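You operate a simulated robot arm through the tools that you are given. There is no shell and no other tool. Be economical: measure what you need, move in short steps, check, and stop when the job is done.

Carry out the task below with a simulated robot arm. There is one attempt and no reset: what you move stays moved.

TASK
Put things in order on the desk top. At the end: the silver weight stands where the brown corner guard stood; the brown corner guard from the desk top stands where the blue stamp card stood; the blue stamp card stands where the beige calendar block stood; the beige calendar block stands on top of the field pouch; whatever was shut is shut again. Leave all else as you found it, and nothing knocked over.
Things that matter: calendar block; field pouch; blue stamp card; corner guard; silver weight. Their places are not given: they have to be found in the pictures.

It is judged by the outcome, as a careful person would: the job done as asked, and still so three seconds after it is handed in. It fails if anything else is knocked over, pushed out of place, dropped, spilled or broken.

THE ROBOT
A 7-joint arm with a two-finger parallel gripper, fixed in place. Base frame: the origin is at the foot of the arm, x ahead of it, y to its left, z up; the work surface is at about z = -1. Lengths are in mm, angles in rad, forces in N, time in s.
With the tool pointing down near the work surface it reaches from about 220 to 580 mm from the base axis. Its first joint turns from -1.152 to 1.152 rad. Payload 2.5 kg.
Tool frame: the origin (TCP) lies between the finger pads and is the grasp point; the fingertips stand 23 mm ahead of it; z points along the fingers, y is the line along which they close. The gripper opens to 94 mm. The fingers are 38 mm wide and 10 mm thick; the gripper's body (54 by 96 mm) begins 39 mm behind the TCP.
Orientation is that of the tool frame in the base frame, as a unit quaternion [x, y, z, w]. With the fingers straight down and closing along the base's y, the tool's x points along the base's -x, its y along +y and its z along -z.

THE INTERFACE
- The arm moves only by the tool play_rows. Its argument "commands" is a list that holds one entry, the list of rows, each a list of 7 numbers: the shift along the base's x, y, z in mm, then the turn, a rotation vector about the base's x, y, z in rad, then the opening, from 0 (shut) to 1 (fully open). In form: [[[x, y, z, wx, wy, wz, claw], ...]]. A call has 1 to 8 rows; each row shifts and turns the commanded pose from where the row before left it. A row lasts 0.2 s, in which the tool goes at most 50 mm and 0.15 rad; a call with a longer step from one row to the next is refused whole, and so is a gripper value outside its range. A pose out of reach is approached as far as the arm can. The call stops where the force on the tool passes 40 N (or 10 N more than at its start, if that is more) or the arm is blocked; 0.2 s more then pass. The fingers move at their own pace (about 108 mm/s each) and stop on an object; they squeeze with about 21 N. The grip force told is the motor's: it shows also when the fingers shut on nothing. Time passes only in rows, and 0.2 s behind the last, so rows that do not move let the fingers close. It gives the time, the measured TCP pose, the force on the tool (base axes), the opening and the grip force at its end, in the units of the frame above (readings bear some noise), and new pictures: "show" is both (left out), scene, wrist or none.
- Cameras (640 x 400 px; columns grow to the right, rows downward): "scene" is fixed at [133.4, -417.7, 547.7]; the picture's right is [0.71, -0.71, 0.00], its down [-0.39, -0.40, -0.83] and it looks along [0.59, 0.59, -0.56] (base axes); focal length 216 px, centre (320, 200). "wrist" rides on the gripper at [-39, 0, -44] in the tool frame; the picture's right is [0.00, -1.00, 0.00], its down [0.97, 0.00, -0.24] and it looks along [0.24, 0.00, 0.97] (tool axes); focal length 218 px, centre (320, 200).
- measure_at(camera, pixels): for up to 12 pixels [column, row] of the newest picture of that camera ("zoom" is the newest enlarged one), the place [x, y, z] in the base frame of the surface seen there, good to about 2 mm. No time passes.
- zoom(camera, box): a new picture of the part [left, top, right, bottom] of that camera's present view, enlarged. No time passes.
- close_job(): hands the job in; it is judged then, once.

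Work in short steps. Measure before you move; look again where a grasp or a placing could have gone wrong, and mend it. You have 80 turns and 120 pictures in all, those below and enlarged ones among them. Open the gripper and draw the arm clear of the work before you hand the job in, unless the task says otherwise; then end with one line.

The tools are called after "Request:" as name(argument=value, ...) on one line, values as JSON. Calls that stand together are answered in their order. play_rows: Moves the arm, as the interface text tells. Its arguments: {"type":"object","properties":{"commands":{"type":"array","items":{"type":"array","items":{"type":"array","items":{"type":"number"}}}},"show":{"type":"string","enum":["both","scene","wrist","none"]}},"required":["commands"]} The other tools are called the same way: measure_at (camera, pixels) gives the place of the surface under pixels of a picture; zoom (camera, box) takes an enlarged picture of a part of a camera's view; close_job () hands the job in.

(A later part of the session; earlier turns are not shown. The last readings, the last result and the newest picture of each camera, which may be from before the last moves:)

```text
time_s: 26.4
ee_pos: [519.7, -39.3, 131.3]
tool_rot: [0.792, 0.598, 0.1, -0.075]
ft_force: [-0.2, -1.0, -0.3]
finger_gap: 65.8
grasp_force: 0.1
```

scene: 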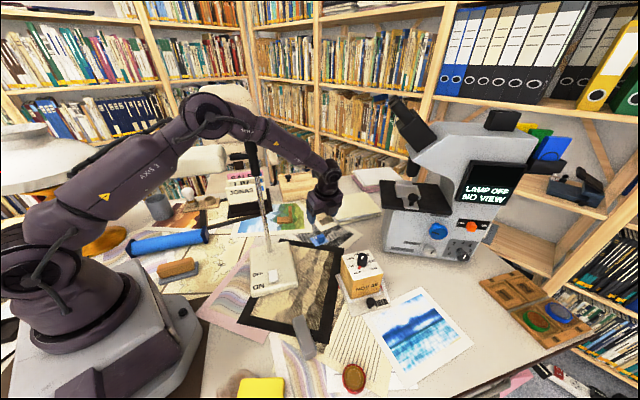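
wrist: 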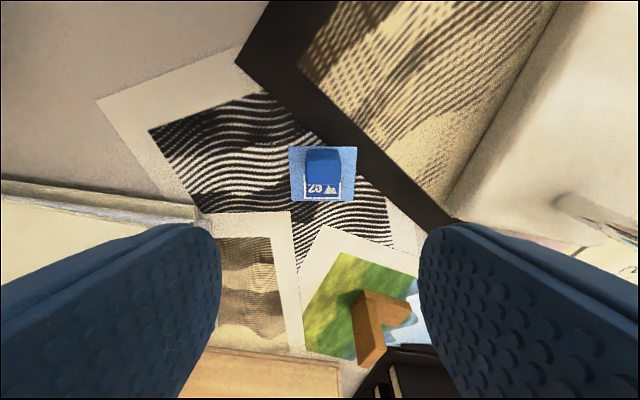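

Aligned; post at (325,168), ~2 mm toward -x. Descend to z≈36.

Request:
play_rows(commands=[[[-1.5, 0, -35, 0, 0, 0, 0.7], [0, 0, -30, 0, 0, 0, 0.7], [0, 0, -20, 0, 0, 0, 0.7], [0, 0, -10, 0, 0, 0, 0.7], [0, 0, 0, 0, 0, 0, 0.7]]])

Request:
zoom(camera="scene", box=[160, 60, 380, 280])

```text
time_s: 27.6
ee_pos: [518.5, -39.1, 36.2]
tool_rot: [0.792, 0.597, 0.1, -0.076]
ft_force: [0.2, -0.2, -0.6]
finger_gap: 65.8
grasp_force: 0.1
```

scene: 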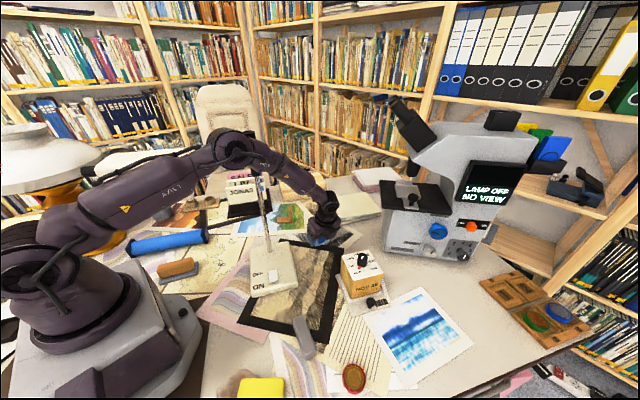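
wrist: 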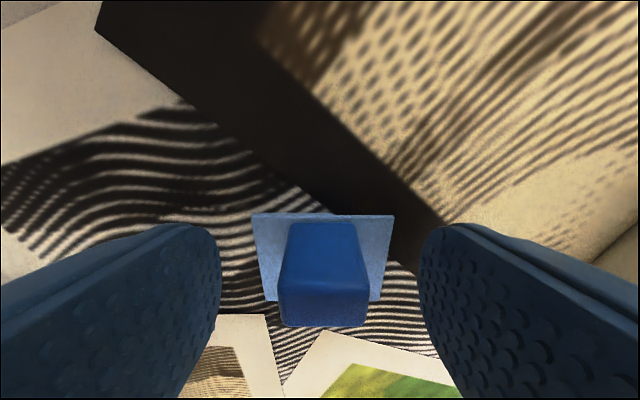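

```text
1.82 times, centred on (270, 170) of scene
```

zoom: 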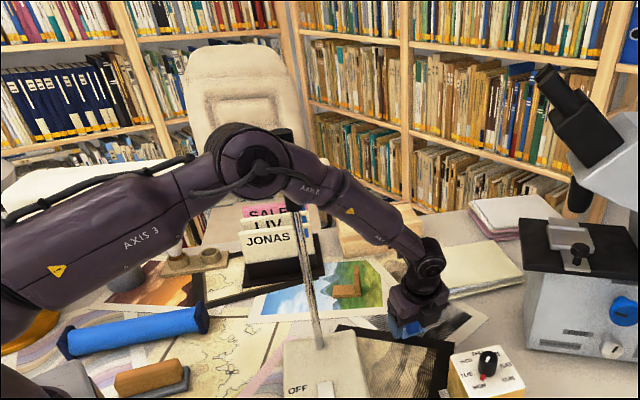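

Post is between the pads. I check elbow geometry and grip.

Request:
measure_at(camera="zoom", pixels=[[262, 172], [240, 165], [255, 130], [330, 200], [335, 175]])

Request:
play_rows(commands=[[[0, 0, 0, 0, 0, 0, 0], [0, 0, 0, 0, 0, 0, 0], [0, 0, 0, 0, 0, 0, 0], [0, 0, 3, 0, 0, 0, 0], [0, 0, 8, 0, 0, 0, 0], [0, 0, 15, 0, 0, 0, 0]]])

```text
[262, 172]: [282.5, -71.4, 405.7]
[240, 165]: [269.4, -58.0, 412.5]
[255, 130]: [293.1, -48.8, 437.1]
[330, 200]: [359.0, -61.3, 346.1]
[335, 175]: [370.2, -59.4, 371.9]
```

```text
time_s: 29.0
ee_pos: [518.1, -39.5, 62.8]
tool_rot: [0.792, 0.598, 0.098, -0.074]
ft_force: [0.2, 0.2, 0.8]
finger_gap: 23.3
grasp_force: 20.6
```

scene: 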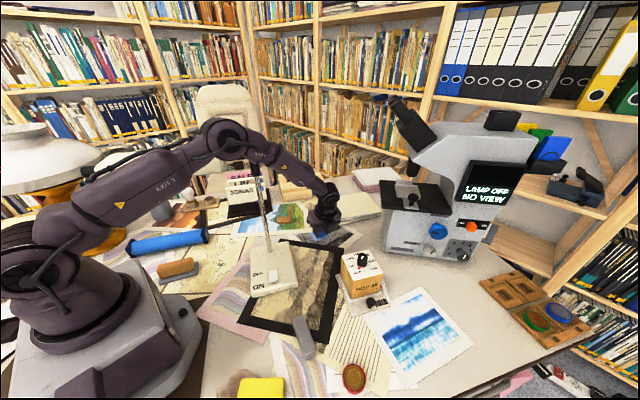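
wrist: 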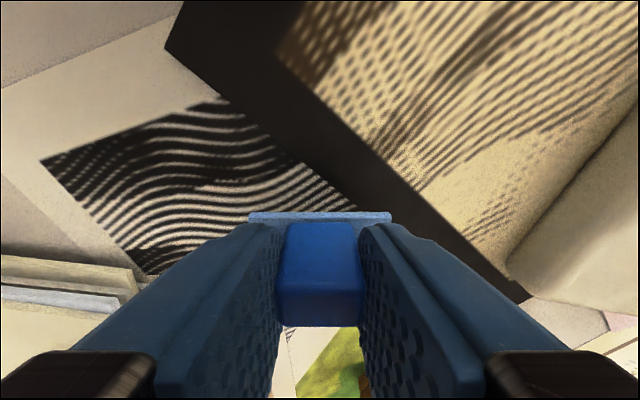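

Card lifted level. Elbow readings refine my arm model (shoulder z≈286, links ≈316/303). I rise to z≈300, yawing +90° so the tilt will lean outward at the block's place.

Request:
play_rows(commands=[[[0, 0, 15, 0, 0, 0.1, 0], [0, 0, 30, 0, 0, 0.147, 0], [-4, 0, 40, 0, 0, 0.147, 0], [-4, 0, 40, 0, 0, 0.147, 0], [-4, 0, 40, 0, 0, 0.147, 0], [-4, 0, 40, 0, 0, 0.147, 0], [-4, 0, 30, 0, 0, 0.147, 0], [0, 0, 0, 0, 0, 0.147, 0]]], show="scene")

Request:
play_rows(commands=[[[0, 15, 0, 0, 0, 0.147, 0], [-5, 40, 0, 0, 0, 0.147, 0], [-10, 45, 0, 0, 0, 0.147, 0], [-20, 45, 0, 0, 0, 0, 0], [-30, 40, 0, 0, 0, 0, 0], [-30, 35, 0, 0, 0, 0, 0], [-40, 25, 0, 0, 0, 0, 0], [-35, 10, 0, 0, 0, 0, 0]]])

```text
time_s: 30.8
ee_pos: [498.1, -41.3, 297.3]
tool_rot: [0.348, 0.929, 0.043, -0.117]
ft_force: [0.7, -0.9, -0.1]
finger_gap: 23.0
grasp_force: 21.1
```

scene: 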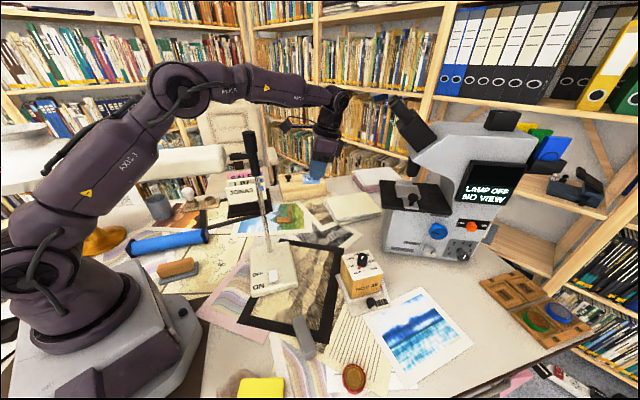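

```text
time_s: 32.6
ee_pos: [328.1, 215.2, 296.1]
tool_rot: [0.138, 0.983, 0.017, -0.123]
ft_force: [0.1, -0.1, 0.5]
finger_gap: 22.9
grasp_force: 21.1
```

scene: 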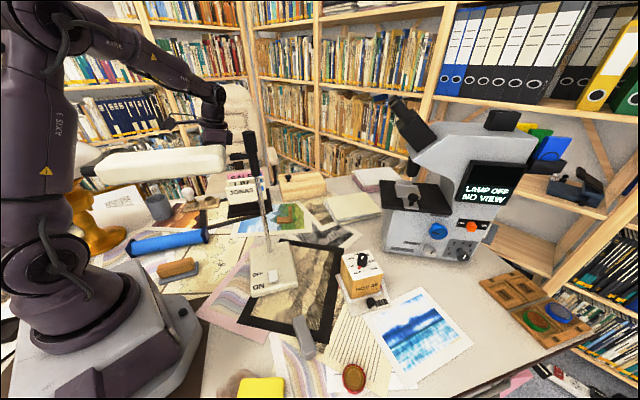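
wrist: 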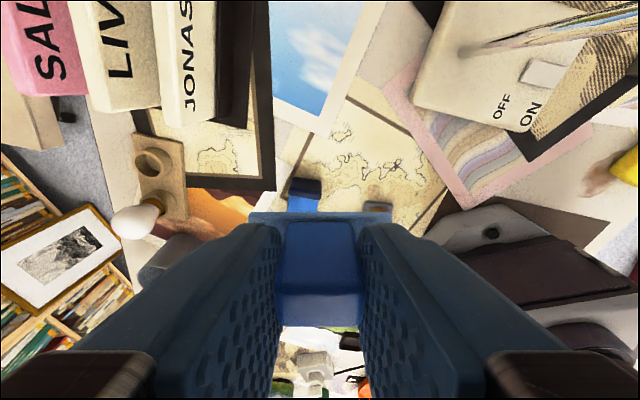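

Over the block's old place with the card. Descend to z≈55.

Request:
play_rows(commands=[[[0, -2, -30, 0, 0, 0, 0], [0, 0, -45, 0, 0, 0, 0], [0, 0, -45, 0, 0, 0, 0], [0, 0, -45, 0, 0, 0, 0], [0, 0, -40, 0, 0, 0, 0], [0, 0, -25, 0, 0, 0, 0], [0, 0, -12, 0, 0, 0, 0]]])

Request:
zoom(camera="scene", box=[80, 40, 300, 260])

```text
time_s: 34.2
ee_pos: [329.0, 212.3, 54.6]
tool_rot: [0.138, 0.983, 0.017, -0.123]
ft_force: [-0.9, 0.3, 0.0]
finger_gap: 23.0
grasp_force: 21.4
```

scene: 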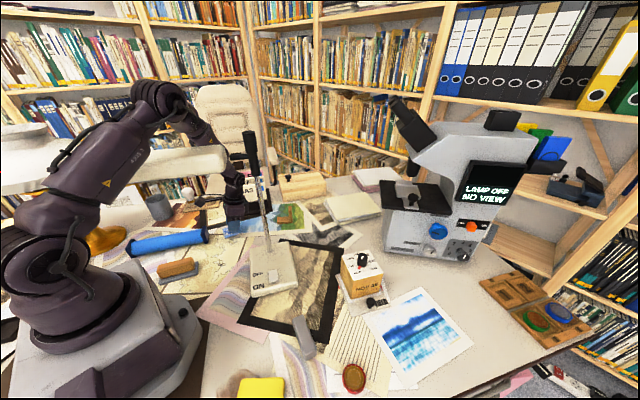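
wrist: 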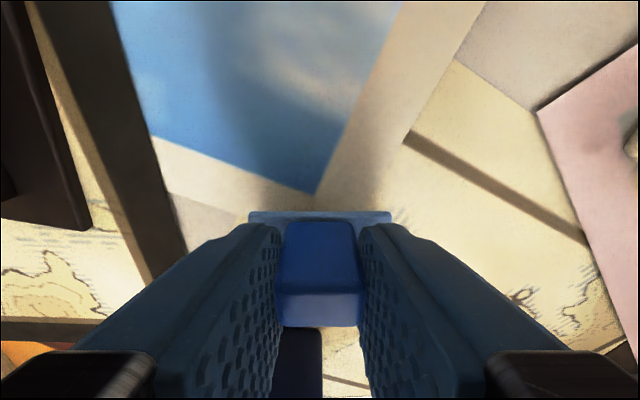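

```text
1.82 times, centred on (190, 150) of scene
```

zoom: 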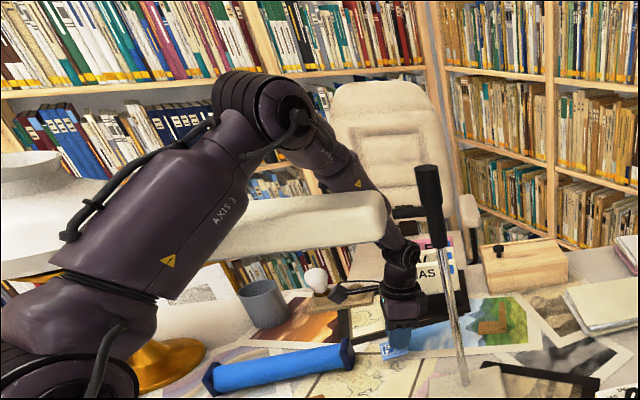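

Request:
play_rows(commands=[[[0, 0, -8, 0, 0, 0, 0], [0, 0, -5, 0, 0, 0, 0], [0, 0, -3, 0, 0, 0, 0], [0, 0, -1, 0, 0, 0, 0]]], show="none")

Request:
play_rows(commands=[[[0, 0, -1, 0, 0, 0, 0], [0, 0, -0.7, 0, 0, 0, 0]]], show="wrist")

```text
time_s: 35.2
ee_pos: [328.4, 212.8, 37.5]
tool_rot: [0.137, 0.983, 0.017, -0.123]
ft_force: [-0.1, -0.2, -0.2]
finger_gap: 23.1
grasp_force: 21.0
```

```text
time_s: 35.8
ee_pos: [329.1, 212.9, 36.8]
tool_rot: [0.137, 0.983, 0.016, -0.123]
ft_force: [-0.8, 0.4, 0.4]
finger_gap: 23.1
grasp_force: 20.9
```

wrist: 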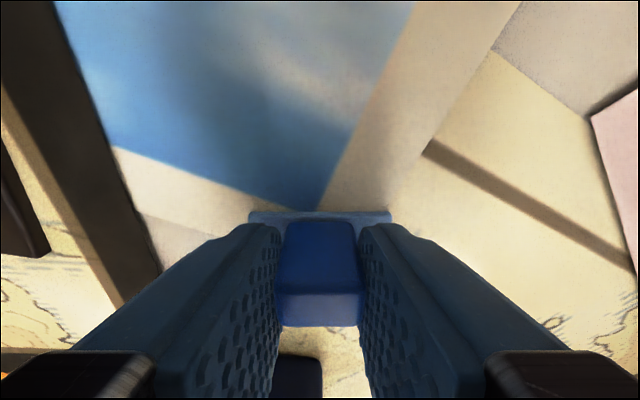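

Request:
play_rows(commands=[[[0, 0, -1, 0, 0, 0, 0], [0, 0, -0.7, 0, 0, 0, 0]]], show="none")

Request:
play_rows(commands=[[[0, 0, -0.7, 0, 0, 0, 0], [0, 0, 0, 0, 0, 0, 0]]], show="none")

```text
time_s: 36.4
ee_pos: [329.0, 213.4, 35.6]
tool_rot: [0.137, 0.983, 0.017, -0.123]
ft_force: [-1.4, -0.8, 7.3]
finger_gap: 23.0
grasp_force: 20.7
```

```text
time_s: 37.0
ee_pos: [329.2, 213.0, 35.0]
tool_rot: [0.137, 0.983, 0.017, -0.123]
ft_force: [-4.5, -2.9, 18.4]
finger_gap: 23.4
grasp_force: 21.4
```

Contact. Release and rise; then look.

Request:
play_rows(commands=[[[0, 0, 1, 0, 0, 0, 0], [0, 0, 0, 0, 0, 0, 0.5], [0, 0, 0, 0, 0, 0, 0.5], [0, 0, 15, 0, 0, 0, 0.5], [0, 0, 35, 0, 0, 0, 0.5], [0, 0, 45, 0, 0, 0, 0.5], [0, 0, 45, 0, 0, 0, 0.5], [0, 0, 45, 0, 0, 0, 1]]])

Request:
zoom(camera="scene", box=[190, 200, 310, 270])

```text
time_s: 38.8
ee_pos: [328.4, 214.1, 220.9]
tool_rot: [0.138, 0.983, 0.017, -0.124]
ft_force: [0.4, 0.5, 0.3]
finger_gap: 94.2
grasp_force: 0.1
```

scene: 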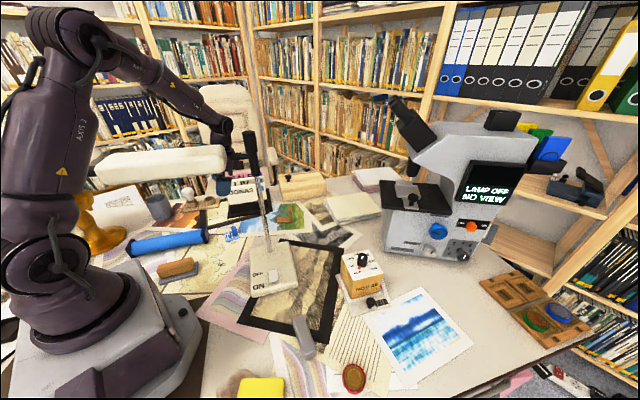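
wrist: 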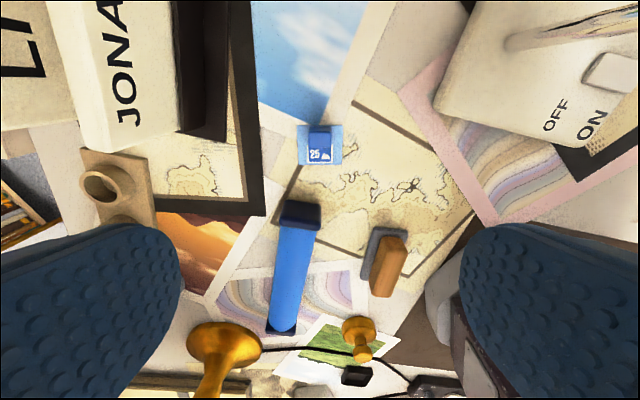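

```text
5.33 times, centred on (250, 235) of scene
```

zoom: 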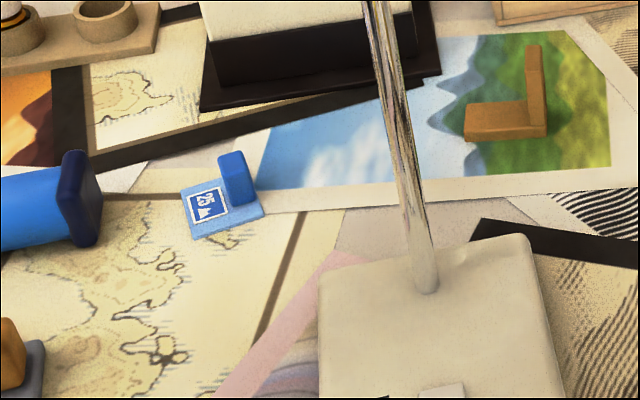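

Card stands there. I verify its place and move up to then view the guard.

Request:
measure_at(camera="wrist", pixels=[[300, 128], [338, 128], [339, 162], [302, 162]])

Request:
play_rows(commands=[[[5, 0, 20, 0, 0, 0, 1], [30, -10, 10, 0, 0, 0, 1], [40, -15, 0, 0, 0, 0, 1], [40, -15, 0, 0, 0, 0, 1], [30, -15, 0, 0, 0, 0, 1], [10, -10, 0, 0, 0, 0, 1]]])

Request:
zoom(camera="wrist", box=[220, 60, 420, 220])

```text
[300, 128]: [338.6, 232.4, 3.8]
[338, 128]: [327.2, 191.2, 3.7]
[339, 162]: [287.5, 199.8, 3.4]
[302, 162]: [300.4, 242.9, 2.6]
```

```text
time_s: 40.2
ee_pos: [484.2, 148.4, 249.4]
tool_rot: [0.138, 0.983, 0.017, -0.123]
ft_force: [-0.3, 0.1, -0.3]
finger_gap: 94.0
grasp_force: 0.0
```

scene: 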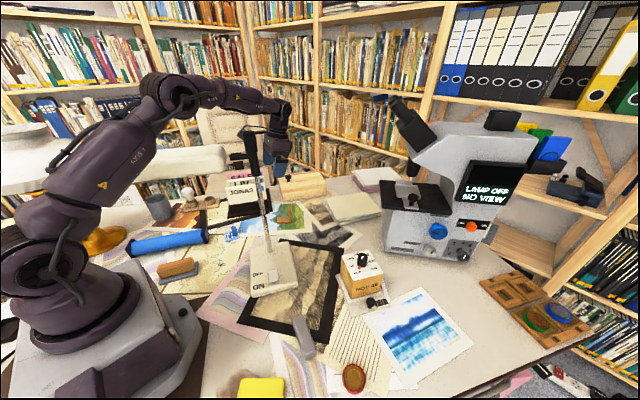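
wrist: 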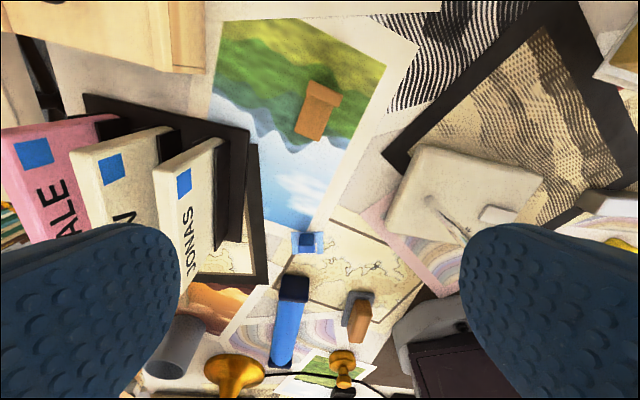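

```text
2.50 times, centred on (320, 140) of wrist
```

zoom: 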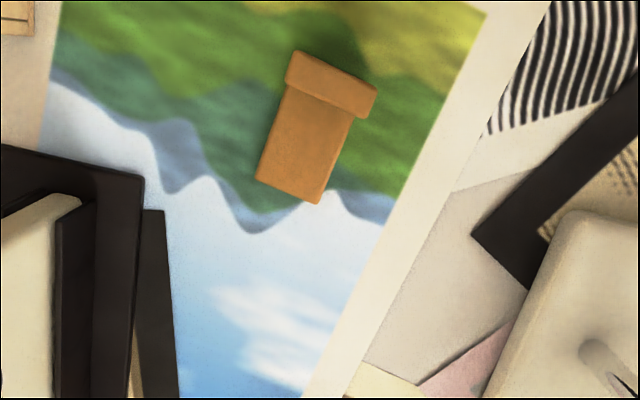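

Card centre (313,217) – right on target. Now measure the guard.

Request:
measure_at(camera="zoom", pixels=[[300, 56], [371, 88], [365, 111], [291, 80], [332, 84], [285, 98], [345, 123], [317, 197], [263, 178], [302, 145]])

Request:
zoom(camera="scene", box=[265, 195, 315, 235])

```text
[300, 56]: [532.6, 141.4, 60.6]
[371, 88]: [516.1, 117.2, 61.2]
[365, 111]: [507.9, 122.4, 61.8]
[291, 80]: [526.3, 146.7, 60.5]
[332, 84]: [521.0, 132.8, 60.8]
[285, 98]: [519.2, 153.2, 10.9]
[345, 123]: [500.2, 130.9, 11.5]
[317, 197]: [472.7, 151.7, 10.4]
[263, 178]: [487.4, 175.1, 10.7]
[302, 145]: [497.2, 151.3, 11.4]
```

```text
10.00 times, centred on (290, 215) of scene
```

zoom: 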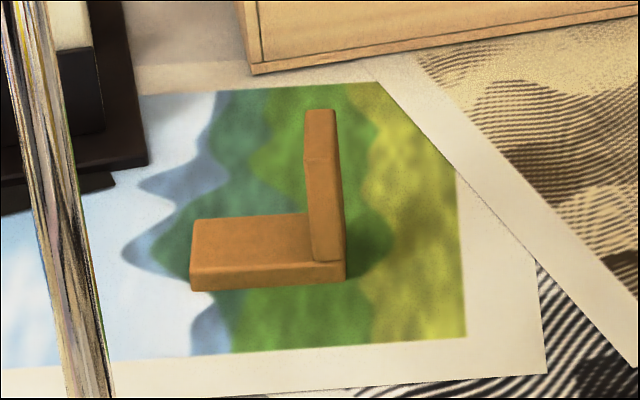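

Guard upright: top z 61, centre (521,132), 30 mm wide along az 56°; its footprint centre ≈ (501.5,147). I reorient: untilt, yaw -0.318, then tilt 0.45 with the wrist leaning to (-.83,.56) for lamp clearance.

Request:
play_rows(commands=[[[6, -2, 0, -0.035, -0.12, 0, 0.7], [6, -2, 0, -0.035, -0.12, 0, 0.7], [5, -2, -20, 0, 0, -0.106, 0.7], [5, -2, -20, 0, 0, -0.106, 0.7], [5, -2, -20, 0, 0, -0.106, 0.7], [5, -2, -15, -0.0835, -0.1235, 0, 0.7], [0, -1, -15, -0.0835, -0.1235, 0, 0.7], [0, 0, 0, -0.0835, -0.1235, 0, 0.7]]])

```text
time_s: 42.0
ee_pos: [515.5, 135.3, 160.8]
tool_rot: [0.286, 0.932, -0.065, 0.214]
ft_force: [-1.0, 0.2, -0.6]
finger_gap: 65.9
grasp_force: 0.1
```

scene: 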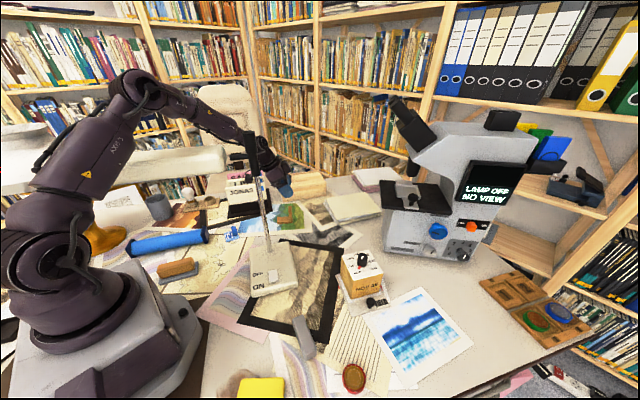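
wrist: 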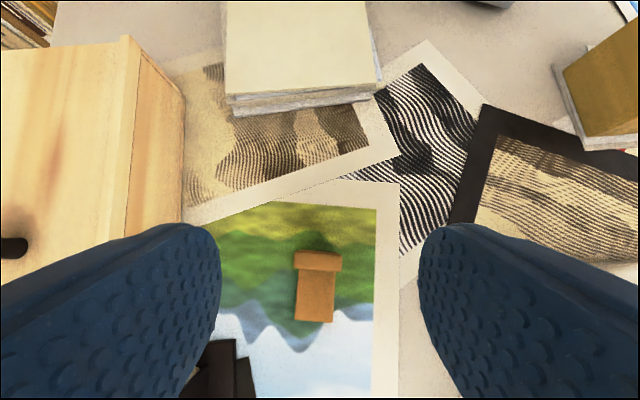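

Request:
measure_at(camera="wrist", pixels=[[182, 100], [178, 225], [130, 40], [210, 235], [220, 350], [205, 370], [318, 262]])

Request:
play_rows(commands=[[[0, 0, -25, 0, 0, 0, 0.55], [0, 0, -20, 0, 0, 0, 0.55], [0, 0, -15, 0, 0, 0, 0.55], [0, 0, 0, 0, 0, 0, 0.55]]])

Request:
zoom(camera="scene", box=[80, 60, 320, 240])

```text
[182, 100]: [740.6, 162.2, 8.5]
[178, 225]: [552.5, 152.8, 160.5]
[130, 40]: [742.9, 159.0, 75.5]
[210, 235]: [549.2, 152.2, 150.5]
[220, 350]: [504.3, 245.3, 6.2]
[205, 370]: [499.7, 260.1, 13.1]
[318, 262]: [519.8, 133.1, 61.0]
```

```text
time_s: 43.0
ee_pos: [515.3, 134.1, 100.4]
tool_rot: [0.287, 0.932, -0.066, 0.213]
ft_force: [0.0, 0.0, 0.2]
finger_gap: 51.8
grasp_force: 0.1
```

scene: 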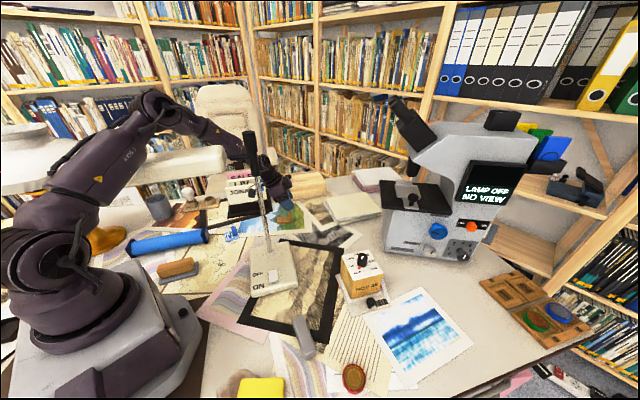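
wrist: 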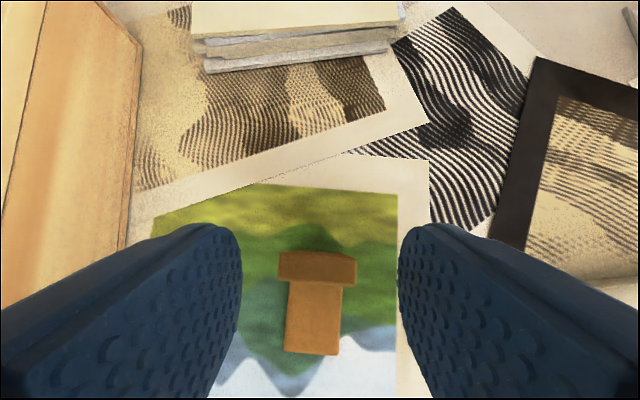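

```text
2.22 times, centred on (200, 150) of scene
```

zoom: 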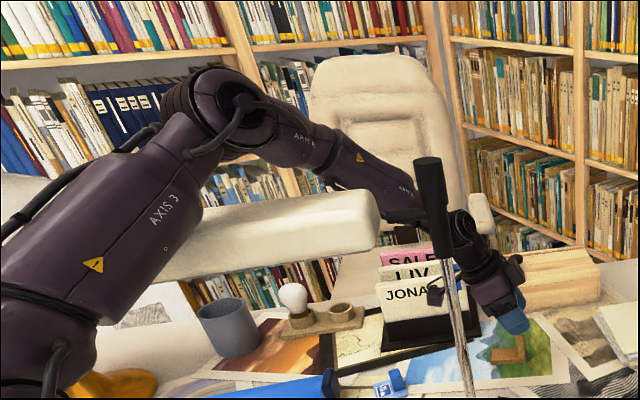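

Guard aligned between fingers; clear gap between forearm and lamp. Lower to z≈62 in small steps and recheck.

Request:
play_rows(commands=[[[0, 0, -12, 0, 0, 0, 0.55], [0, 0, -12, 0, 0, 0, 0.55], [0.5, 1, -8, 0, 0, 0, 0.55], [0, 0, -6, 0, 0, 0, 0.55], [0, 0, 0, 0, 0, 0, 0.55]]])

Request:
zoom(camera="scene", box=[80, 60, 320, 240])

Request:
measure_at(camera="zoom", pixels=[[250, 115], [270, 150], [300, 175], [330, 175], [250, 200], [320, 200], [375, 195]])

```text
time_s: 44.2
ee_pos: [515.0, 136.5, 61.9]
tool_rot: [0.287, 0.932, -0.065, 0.213]
ft_force: [-0.7, 1.0, 0.0]
finger_gap: 51.6
grasp_force: 0.0
```

scene: 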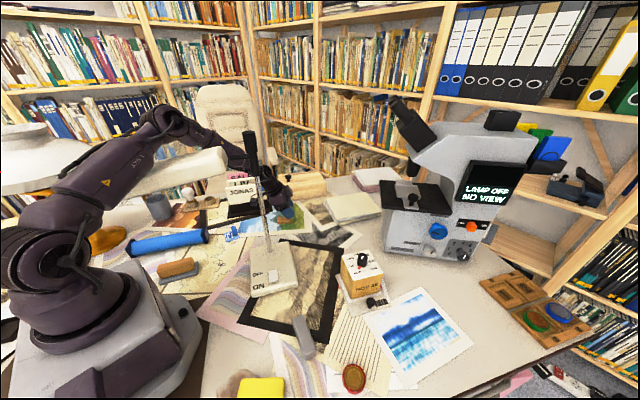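
wrist: 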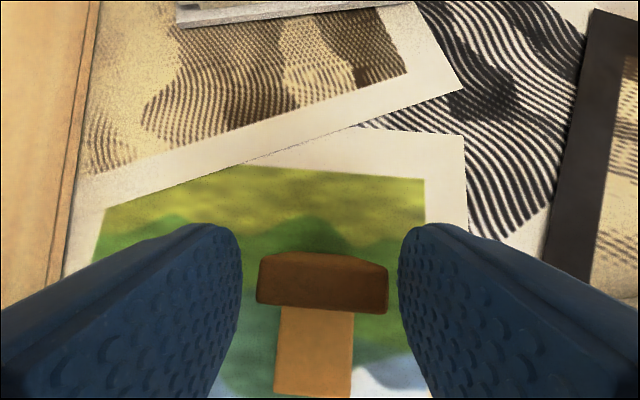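

```text
2.22 times, centred on (200, 150) of scene
```

zoom: 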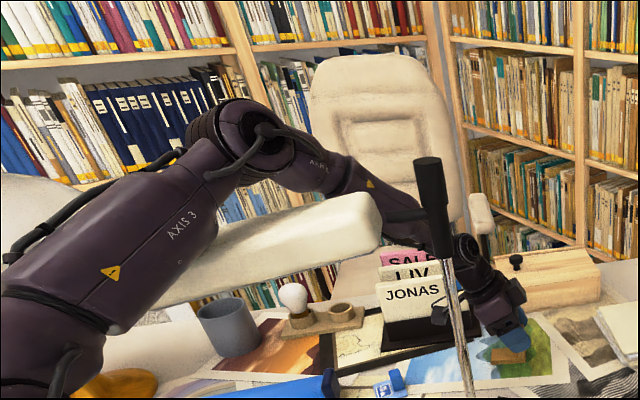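

```text
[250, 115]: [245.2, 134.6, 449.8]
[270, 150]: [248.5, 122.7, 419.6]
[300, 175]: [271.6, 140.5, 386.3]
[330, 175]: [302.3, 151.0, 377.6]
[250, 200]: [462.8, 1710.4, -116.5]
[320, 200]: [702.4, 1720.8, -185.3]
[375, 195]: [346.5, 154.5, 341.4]
```

The elbow leans left and stays well clear of the lamp (background visible between). Close on the upright and lift slowly.

Request:
play_rows(commands=[[[0, 0, 0, 0, 0, 0, 0], [0, 0, 0, 0, 0, 0, 0], [0, 0, 0, 0, 0, 0, 0], [0, 0, 3, 0, 0, 0, 0], [0, 0, 6, 0, 0, 0, 0], [0, 0, 12, 0, 0, 0, 0]]])

Request:
zoom(camera="scene", box=[250, 160, 330, 240])

```text
time_s: 45.6
ee_pos: [516.1, 136.4, 82.2]
tool_rot: [0.287, 0.932, -0.065, 0.213]
ft_force: [-0.2, -0.6, -0.3]
finger_gap: 33.6
grasp_force: 21.7
```

scene: 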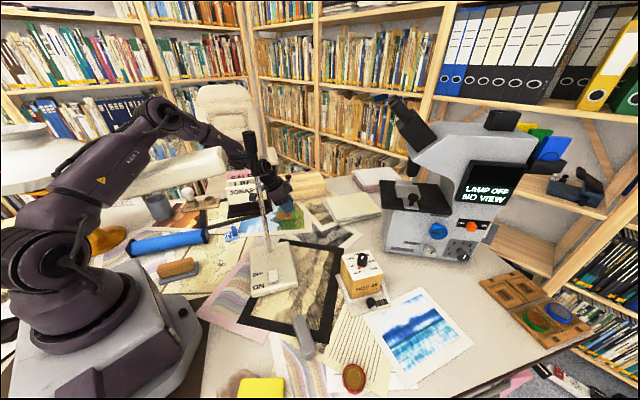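
wrist: 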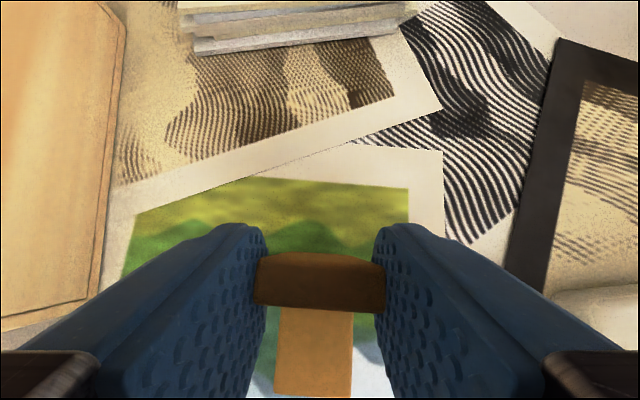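

```text
5.00 times, centred on (290, 200) of scene
```

zoom: 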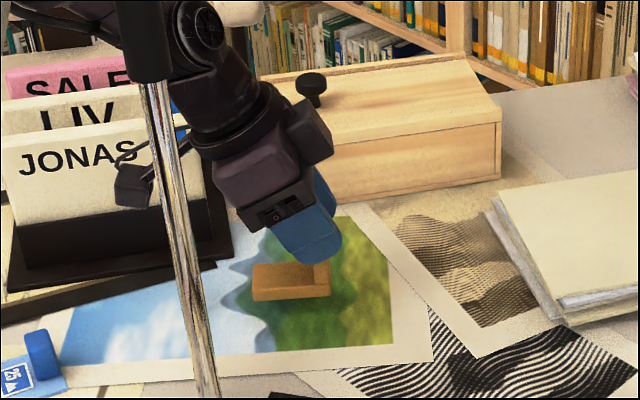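

Guard held. Rise to ~290 while starting the +1.85 rad yaw.

Request:
play_rows(commands=[[[0, 0, 20, 0, 0, 0, 0], [0, 0, 35, 0, 0, 0, 0], [0, 0, 40, 0, 0, 0.1, 0], [0, 0, 40, 0, 0, 0.142, 0], [0, 0, 40, 0, 0, 0.142, 0], [0, -10, 35, 0, 0, 0.142, 0], [0, -15, 0, 0, 0, 0.142, 0], [0, -20, 0, 0, 0, 0.142, 0]]], show="scene")

Request:
play_rows(commands=[[[0, -20, 0, 0, 0, 0.142, 0], [0, -20, 0, 0, 0, 0.142, 0], [0, -20, 0, 0, 0, 0.142, 0], [2, -20, 0, 0, 0, 0.142, 0], [3, -10, 0, 0, 0, 0.142, 0], [3, -6, 0, 0, 0, 0.142, 0], [4, -3, 0, 0, 0, 0.142, 0], [0, 0, 0, 0, 0, 0.046, 0]]])

```text
time_s: 47.4
ee_pos: [515.4, 89.6, 294.7]
tool_rot: [-0.105, 0.969, 0.024, 0.221]
ft_force: [0.8, -0.7, 0.3]
finger_gap: 33.5
grasp_force: 21.0
```

scene: 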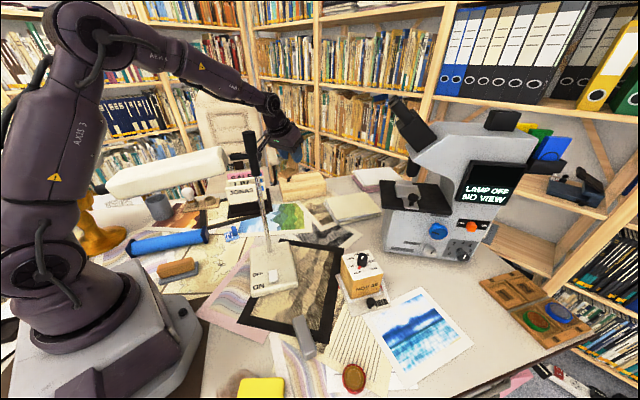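

```text
time_s: 49.2
ee_pos: [527.5, -8.1, 292.9]
tool_rot: [-0.573, 0.789, 0.131, 0.18]
ft_force: [0.1, 0.3, -0.5]
finger_gap: 33.2
grasp_force: 20.9
```

scene: 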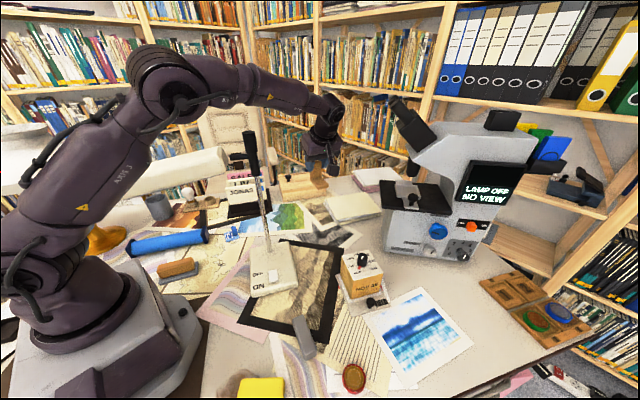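
wrist: 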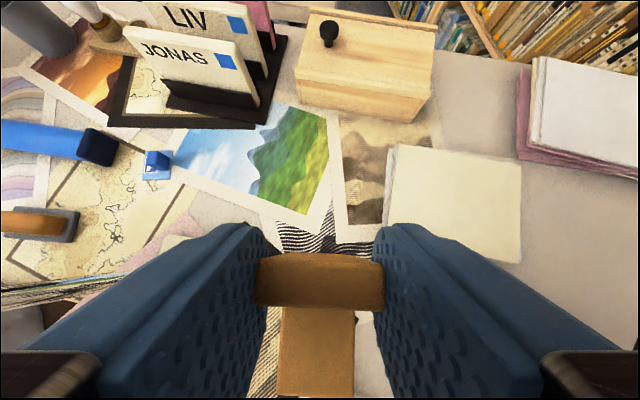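

The lamp head looks slightly changed; I measure it.

Request:
measure_at(camera="scene", pixels=[[222, 148], [225, 152], [227, 165], [205, 155], [170, 170], [190, 155], [249, 134], [262, 210], [270, 268], [210, 150]])

Request:
zoom(camera="scene", box=[80, 110, 300, 250])

```text
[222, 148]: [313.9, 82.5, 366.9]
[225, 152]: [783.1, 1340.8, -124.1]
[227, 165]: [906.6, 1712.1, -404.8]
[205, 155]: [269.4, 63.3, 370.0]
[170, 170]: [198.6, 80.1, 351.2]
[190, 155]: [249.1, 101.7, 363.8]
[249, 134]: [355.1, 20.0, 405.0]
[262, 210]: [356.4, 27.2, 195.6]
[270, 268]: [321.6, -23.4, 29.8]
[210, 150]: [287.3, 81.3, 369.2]
```

```text
2.86 times, centred on (190, 180) of scene
```

zoom: 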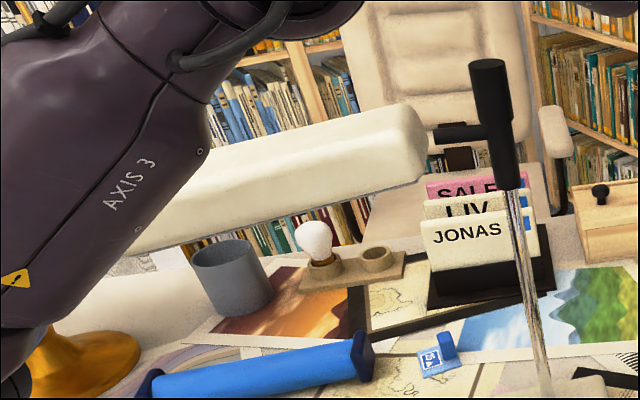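

The lamp's head got tipped about 7° by the upper arm (base and stem unchanged); I'll restore it after the placements. First, place the guard: descend to z≈85.

Request:
play_rows(commands=[[[1, 0, -30, 0, 0, 0, 0], [0, 0, -45, 0, 0, 0, 0], [0, 0, -45, 0, 0, 0, 0], [0, 0, -40, 0, 0, 0, 0], [0, 0, -30, 0, 0, 0, 0], [0, 0, -18, 0, 0, 0, 0], [0, 0, 0, 0, 0, 0, 0]]])

Request:
zoom(camera="scene", box=[160, 90, 380, 280])

```text
time_s: 50.8
ee_pos: [527.8, -8.0, 84.3]
tool_rot: [-0.573, 0.789, 0.13, 0.179]
ft_force: [-0.4, 0.8, -1.0]
finger_gap: 33.4
grasp_force: 21.1
```

scene: 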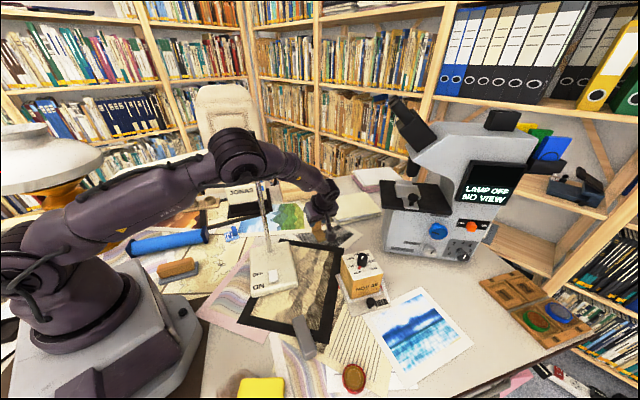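
wrist: 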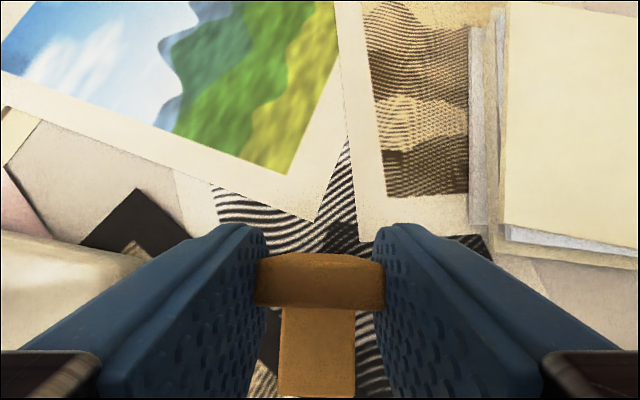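

```text
2.11 times, centred on (270, 185) of scene
```

zoom: 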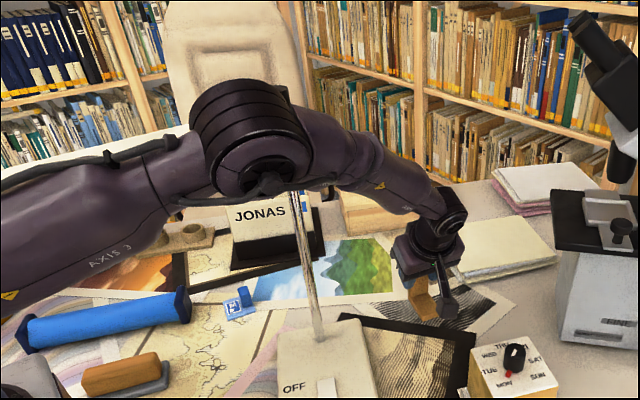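

Request:
measure_at(camera="zoom", pixels=[[265, 170], [240, 100], [330, 160], [380, 170], [300, 260], [195, 130]])

Request:
play_rows(commands=[[[0, 0, -9, 0, 0, 0, 0], [0, 0, -6, 0, 0, 0, 0], [0, 0, -4, 0, 0, 0, 0], [0, 0, -1, 0, 0, 0, 0]]])

```text
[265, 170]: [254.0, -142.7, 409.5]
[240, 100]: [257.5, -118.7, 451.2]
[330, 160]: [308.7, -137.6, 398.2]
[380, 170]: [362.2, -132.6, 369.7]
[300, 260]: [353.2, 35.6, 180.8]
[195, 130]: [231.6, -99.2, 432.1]
```

```text
time_s: 51.8
ee_pos: [528.2, -6.2, 65.0]
tool_rot: [-0.573, 0.789, 0.13, 0.18]
ft_force: [-0.1, 0.8, -0.6]
finger_gap: 33.2
grasp_force: 20.6
```

scene: 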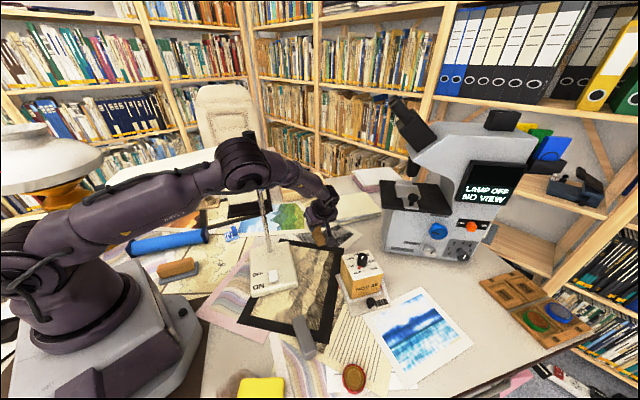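
wrist: 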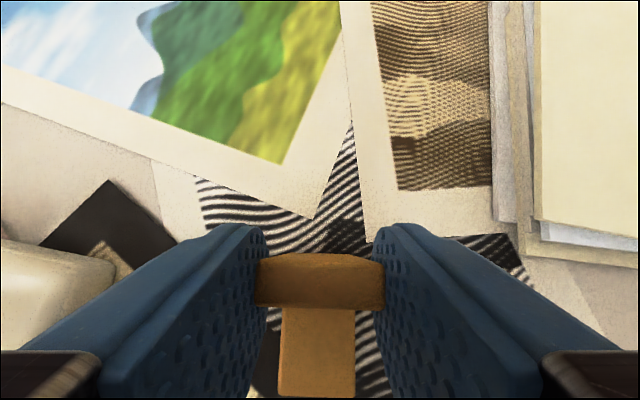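

Request:
play_rows(commands=[[[0, -1, -1.5, 0, 0, 0, 0], [0, 0, -1, 0, 0, 0, 0], [0, 0, 0, 0, 0, 0, 0]]], show="none")

Request:
play_rows(commands=[[[0, 0, -1, 0, 0, 0, 0], [0, 0, 0, 0, 0, 0, 0]]], show="none")

```text
time_s: 52.6
ee_pos: [528.9, -8.7, 62.0]
tool_rot: [-0.573, 0.789, 0.131, 0.179]
ft_force: [0.4, -0.5, -0.6]
finger_gap: 33.4
grasp_force: 20.7
```

```text
time_s: 53.2
ee_pos: [528.9, -8.0, 61.4]
tool_rot: [-0.572, 0.789, 0.129, 0.181]
ft_force: [-2.6, -0.5, 9.8]
finger_gap: 33.2
grasp_force: 21.0
```

Contact. Release to ~55 mm and rise vertically, then look.

Request:
play_rows(commands=[[[0, 0, 0.6, 0, 0, 0, 0], [0, 0, 0, 0, 0, 0, 0.55], [0, 0, 0, 0, 0, 0, 0.55], [0, 0, 12, 0, 0, 0, 0.55], [0, 0, 30, 0, 0, 0, 0.55], [0, 0, 40, 0, 0, 0, 0.6], [0, 0, 45, 0, 0, 0, 0.6], [0, 0, 45, 0, 0, 0, 0.6]]])

Request:
zoom(camera="scene", box=[260, 190, 360, 260])

```text
time_s: 55.0
ee_pos: [528.4, -7.5, 235.5]
tool_rot: [-0.573, 0.789, 0.13, 0.18]
ft_force: [-0.2, 0.2, -0.3]
finger_gap: 56.4
grasp_force: 0.1
```

scene: 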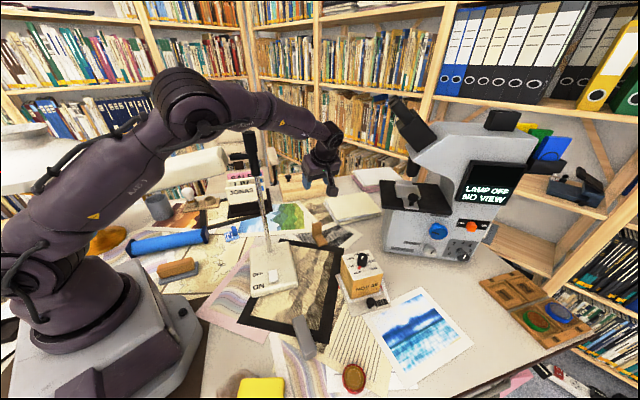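
wrist: 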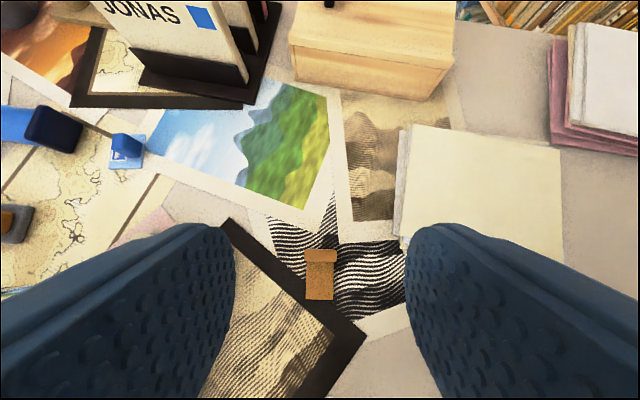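

```text
5.71 times, centred on (310, 225) of scene
```

zoom: 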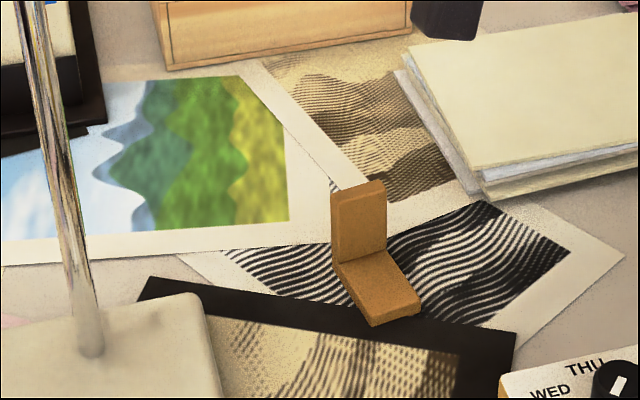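

Guard stands properly. Now I untilt, move over the silver weight for a view, measuring the guard's pose meanwhile.

Request:
measure_at(camera="wrist", pixels=[[321, 256], [321, 280], [310, 297], [331, 297], [309, 268], [333, 267]])

Request:
play_rows(commands=[[[-20, -40, 0, -0.1417, 0.046, 0, 0.6], [-25, -40, 0, -0.1417, 0.046, 0, 0.6], [-30, -38, 0, -0.1417, 0.046, 0, 1], [-40, -30, 0, 0, 0, 0, 1], [-40, -30, 0, 0, 0, 0, 1], [-40, -20, 0, 0, 0, 0, 1], [-40, -20, 0, 0, 0, 0, 1], [-10, 0, 0, 0, 0, 0, 1]]])

```text
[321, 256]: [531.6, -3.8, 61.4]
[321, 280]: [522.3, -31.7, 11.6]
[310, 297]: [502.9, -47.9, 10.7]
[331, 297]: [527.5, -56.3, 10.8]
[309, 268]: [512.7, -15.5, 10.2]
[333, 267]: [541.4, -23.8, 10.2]
```

```text
time_s: 56.8
ee_pos: [284.7, -227.1, 232.9]
tool_rot: [-0.587, 0.81, 0.0, 0.002]
ft_force: [-0.2, 0.4, -0.6]
finger_gap: 94.0
grasp_force: 0.0
```

scene: 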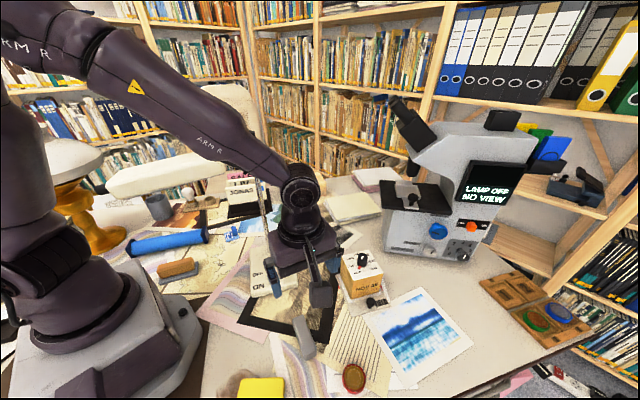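
wrist: 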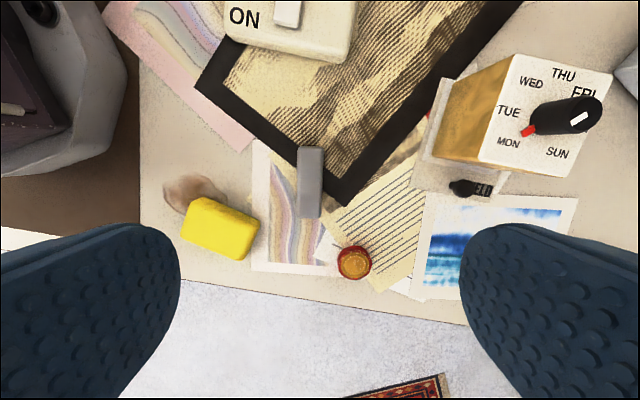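

Guard centre ≈ (524,-26). The weight (297–324, 147–218) is already aligned with the tool. Measure it and the full lamp head.

Request:
measure_at(camera="wrist", pixels=[[300, 151], [321, 151], [320, 214], [303, 214], [311, 180], [290, 180], [335, 200], [355, 262], [215, 225], [345, 255]])

Request:
zoom(camera="scene", box=[80, 130, 280, 230])

Request:
measure_at(camera="zoom", pixels=[[100, 160], [100, 195], [200, 130], [200, 165], [300, 110], [300, 145], [400, 85], [455, 75], [440, 100], [465, 130], [85, 165], [150, 140]])

```text
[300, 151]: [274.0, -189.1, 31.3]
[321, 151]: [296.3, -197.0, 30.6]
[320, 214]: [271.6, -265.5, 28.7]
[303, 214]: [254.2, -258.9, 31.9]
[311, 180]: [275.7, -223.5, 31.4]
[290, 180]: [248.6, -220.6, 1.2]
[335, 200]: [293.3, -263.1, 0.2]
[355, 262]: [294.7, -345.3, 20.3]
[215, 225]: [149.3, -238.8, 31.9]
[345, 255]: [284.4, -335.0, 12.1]
```

```text
3.20 times, centred on (180, 180) of scene
```

zoom: 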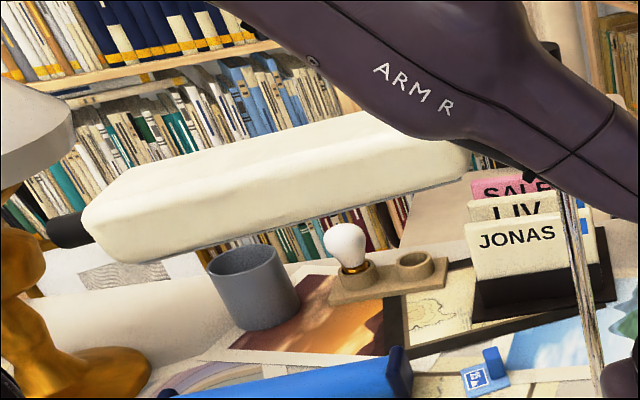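

```text
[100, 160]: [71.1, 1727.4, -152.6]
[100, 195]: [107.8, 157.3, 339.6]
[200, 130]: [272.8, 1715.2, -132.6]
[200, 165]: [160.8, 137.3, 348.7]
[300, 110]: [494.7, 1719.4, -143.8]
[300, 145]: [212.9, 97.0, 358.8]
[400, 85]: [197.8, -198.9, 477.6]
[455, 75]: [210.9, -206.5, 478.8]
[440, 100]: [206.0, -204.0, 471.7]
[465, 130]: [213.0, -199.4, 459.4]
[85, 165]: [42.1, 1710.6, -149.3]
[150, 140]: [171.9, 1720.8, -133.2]
```

Weight centre (274,-227), 24 mm wide, top z 31. I'll place it with a strong tilt toward -y so the arm passes on the right side of the lamp; so tilt 0.65 now and descend to z≈90.

Request:
play_rows(commands=[[[-3, -1, 0, 0.1235, -0.0403, 0, 0.6], [-3, -1, 0, 0.1235, -0.0403, 0, 0.6], [-3, -1, 0, 0.1235, -0.0403, 0, 0.6], [-3, 0, -10, 0.1235, -0.0403, 0, 0.6], [0, 0, -30, 0.1235, -0.0403, 0, 0.6], [0, 0, -45, 0, 0, 0, 0.6], [0, 0, -45, 0, 0, 0, 0.6], [0, 0, -13, 0, 0, 0, 0.6]]])

```text
time_s: 58.6
ee_pos: [272.3, -228.8, 90.0]
tool_rot: [-0.557, 0.766, 0.187, 0.259]
ft_force: [0.0, 0.4, 0.4]
finger_gap: 56.3
grasp_force: 0.1
```

scene: 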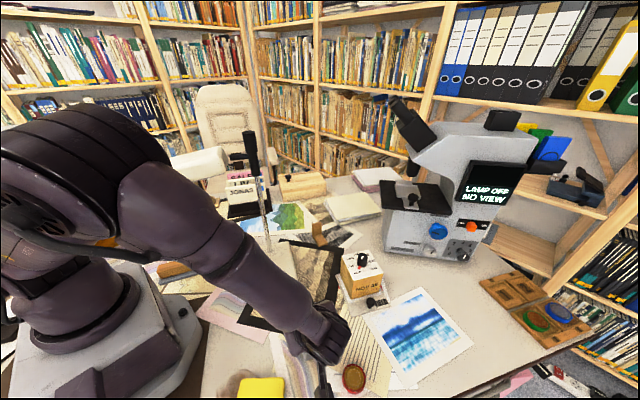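
wrist: 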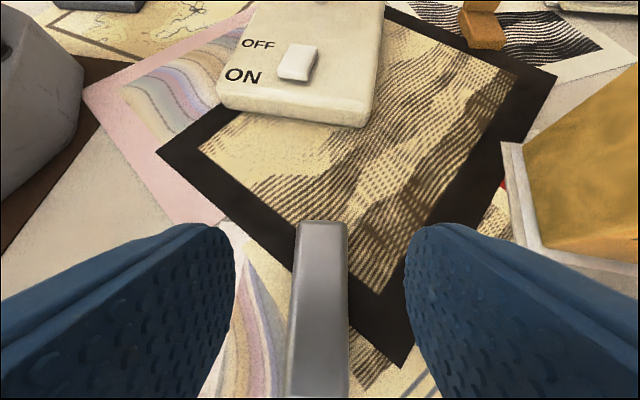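

Aligned. Descend to z≈34, close, lift slightly.

Request:
play_rows(commands=[[[0, -1, -25, 0, 0, 0, 0.6], [0, 0, -18, 0, 0, 0, 0.6], [0, 0, -9, 0, 0, 0, 0.6], [0, 0, -4, 0, 0, 0, 0.6], [0, 0, 0, 0, 0, 0, 0], [0, 0, 0, 0, 0, 0, 0], [0, 0, 0, 0, 0, 0, 0]]])

```text
time_s: 60.2
ee_pos: [270.5, -230.1, 35.1]
tool_rot: [-0.556, 0.767, 0.188, 0.259]
ft_force: [-0.2, -0.2, 0.4]
finger_gap: 29.9
grasp_force: 21.2
```

scene: 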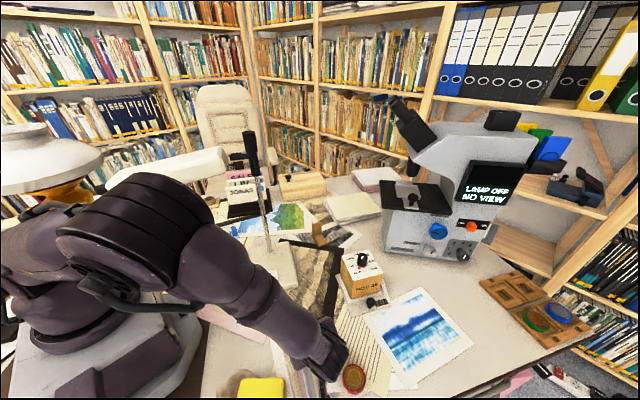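
wrist: 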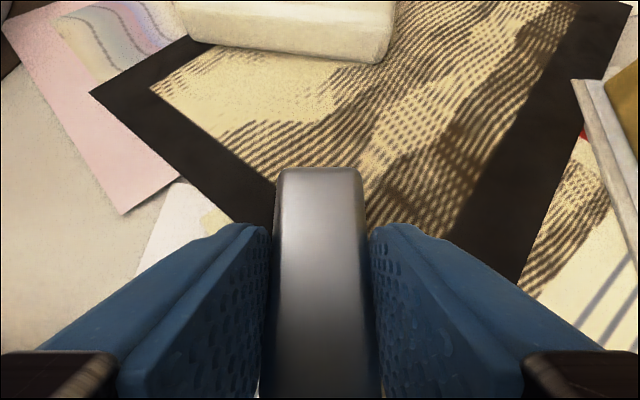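

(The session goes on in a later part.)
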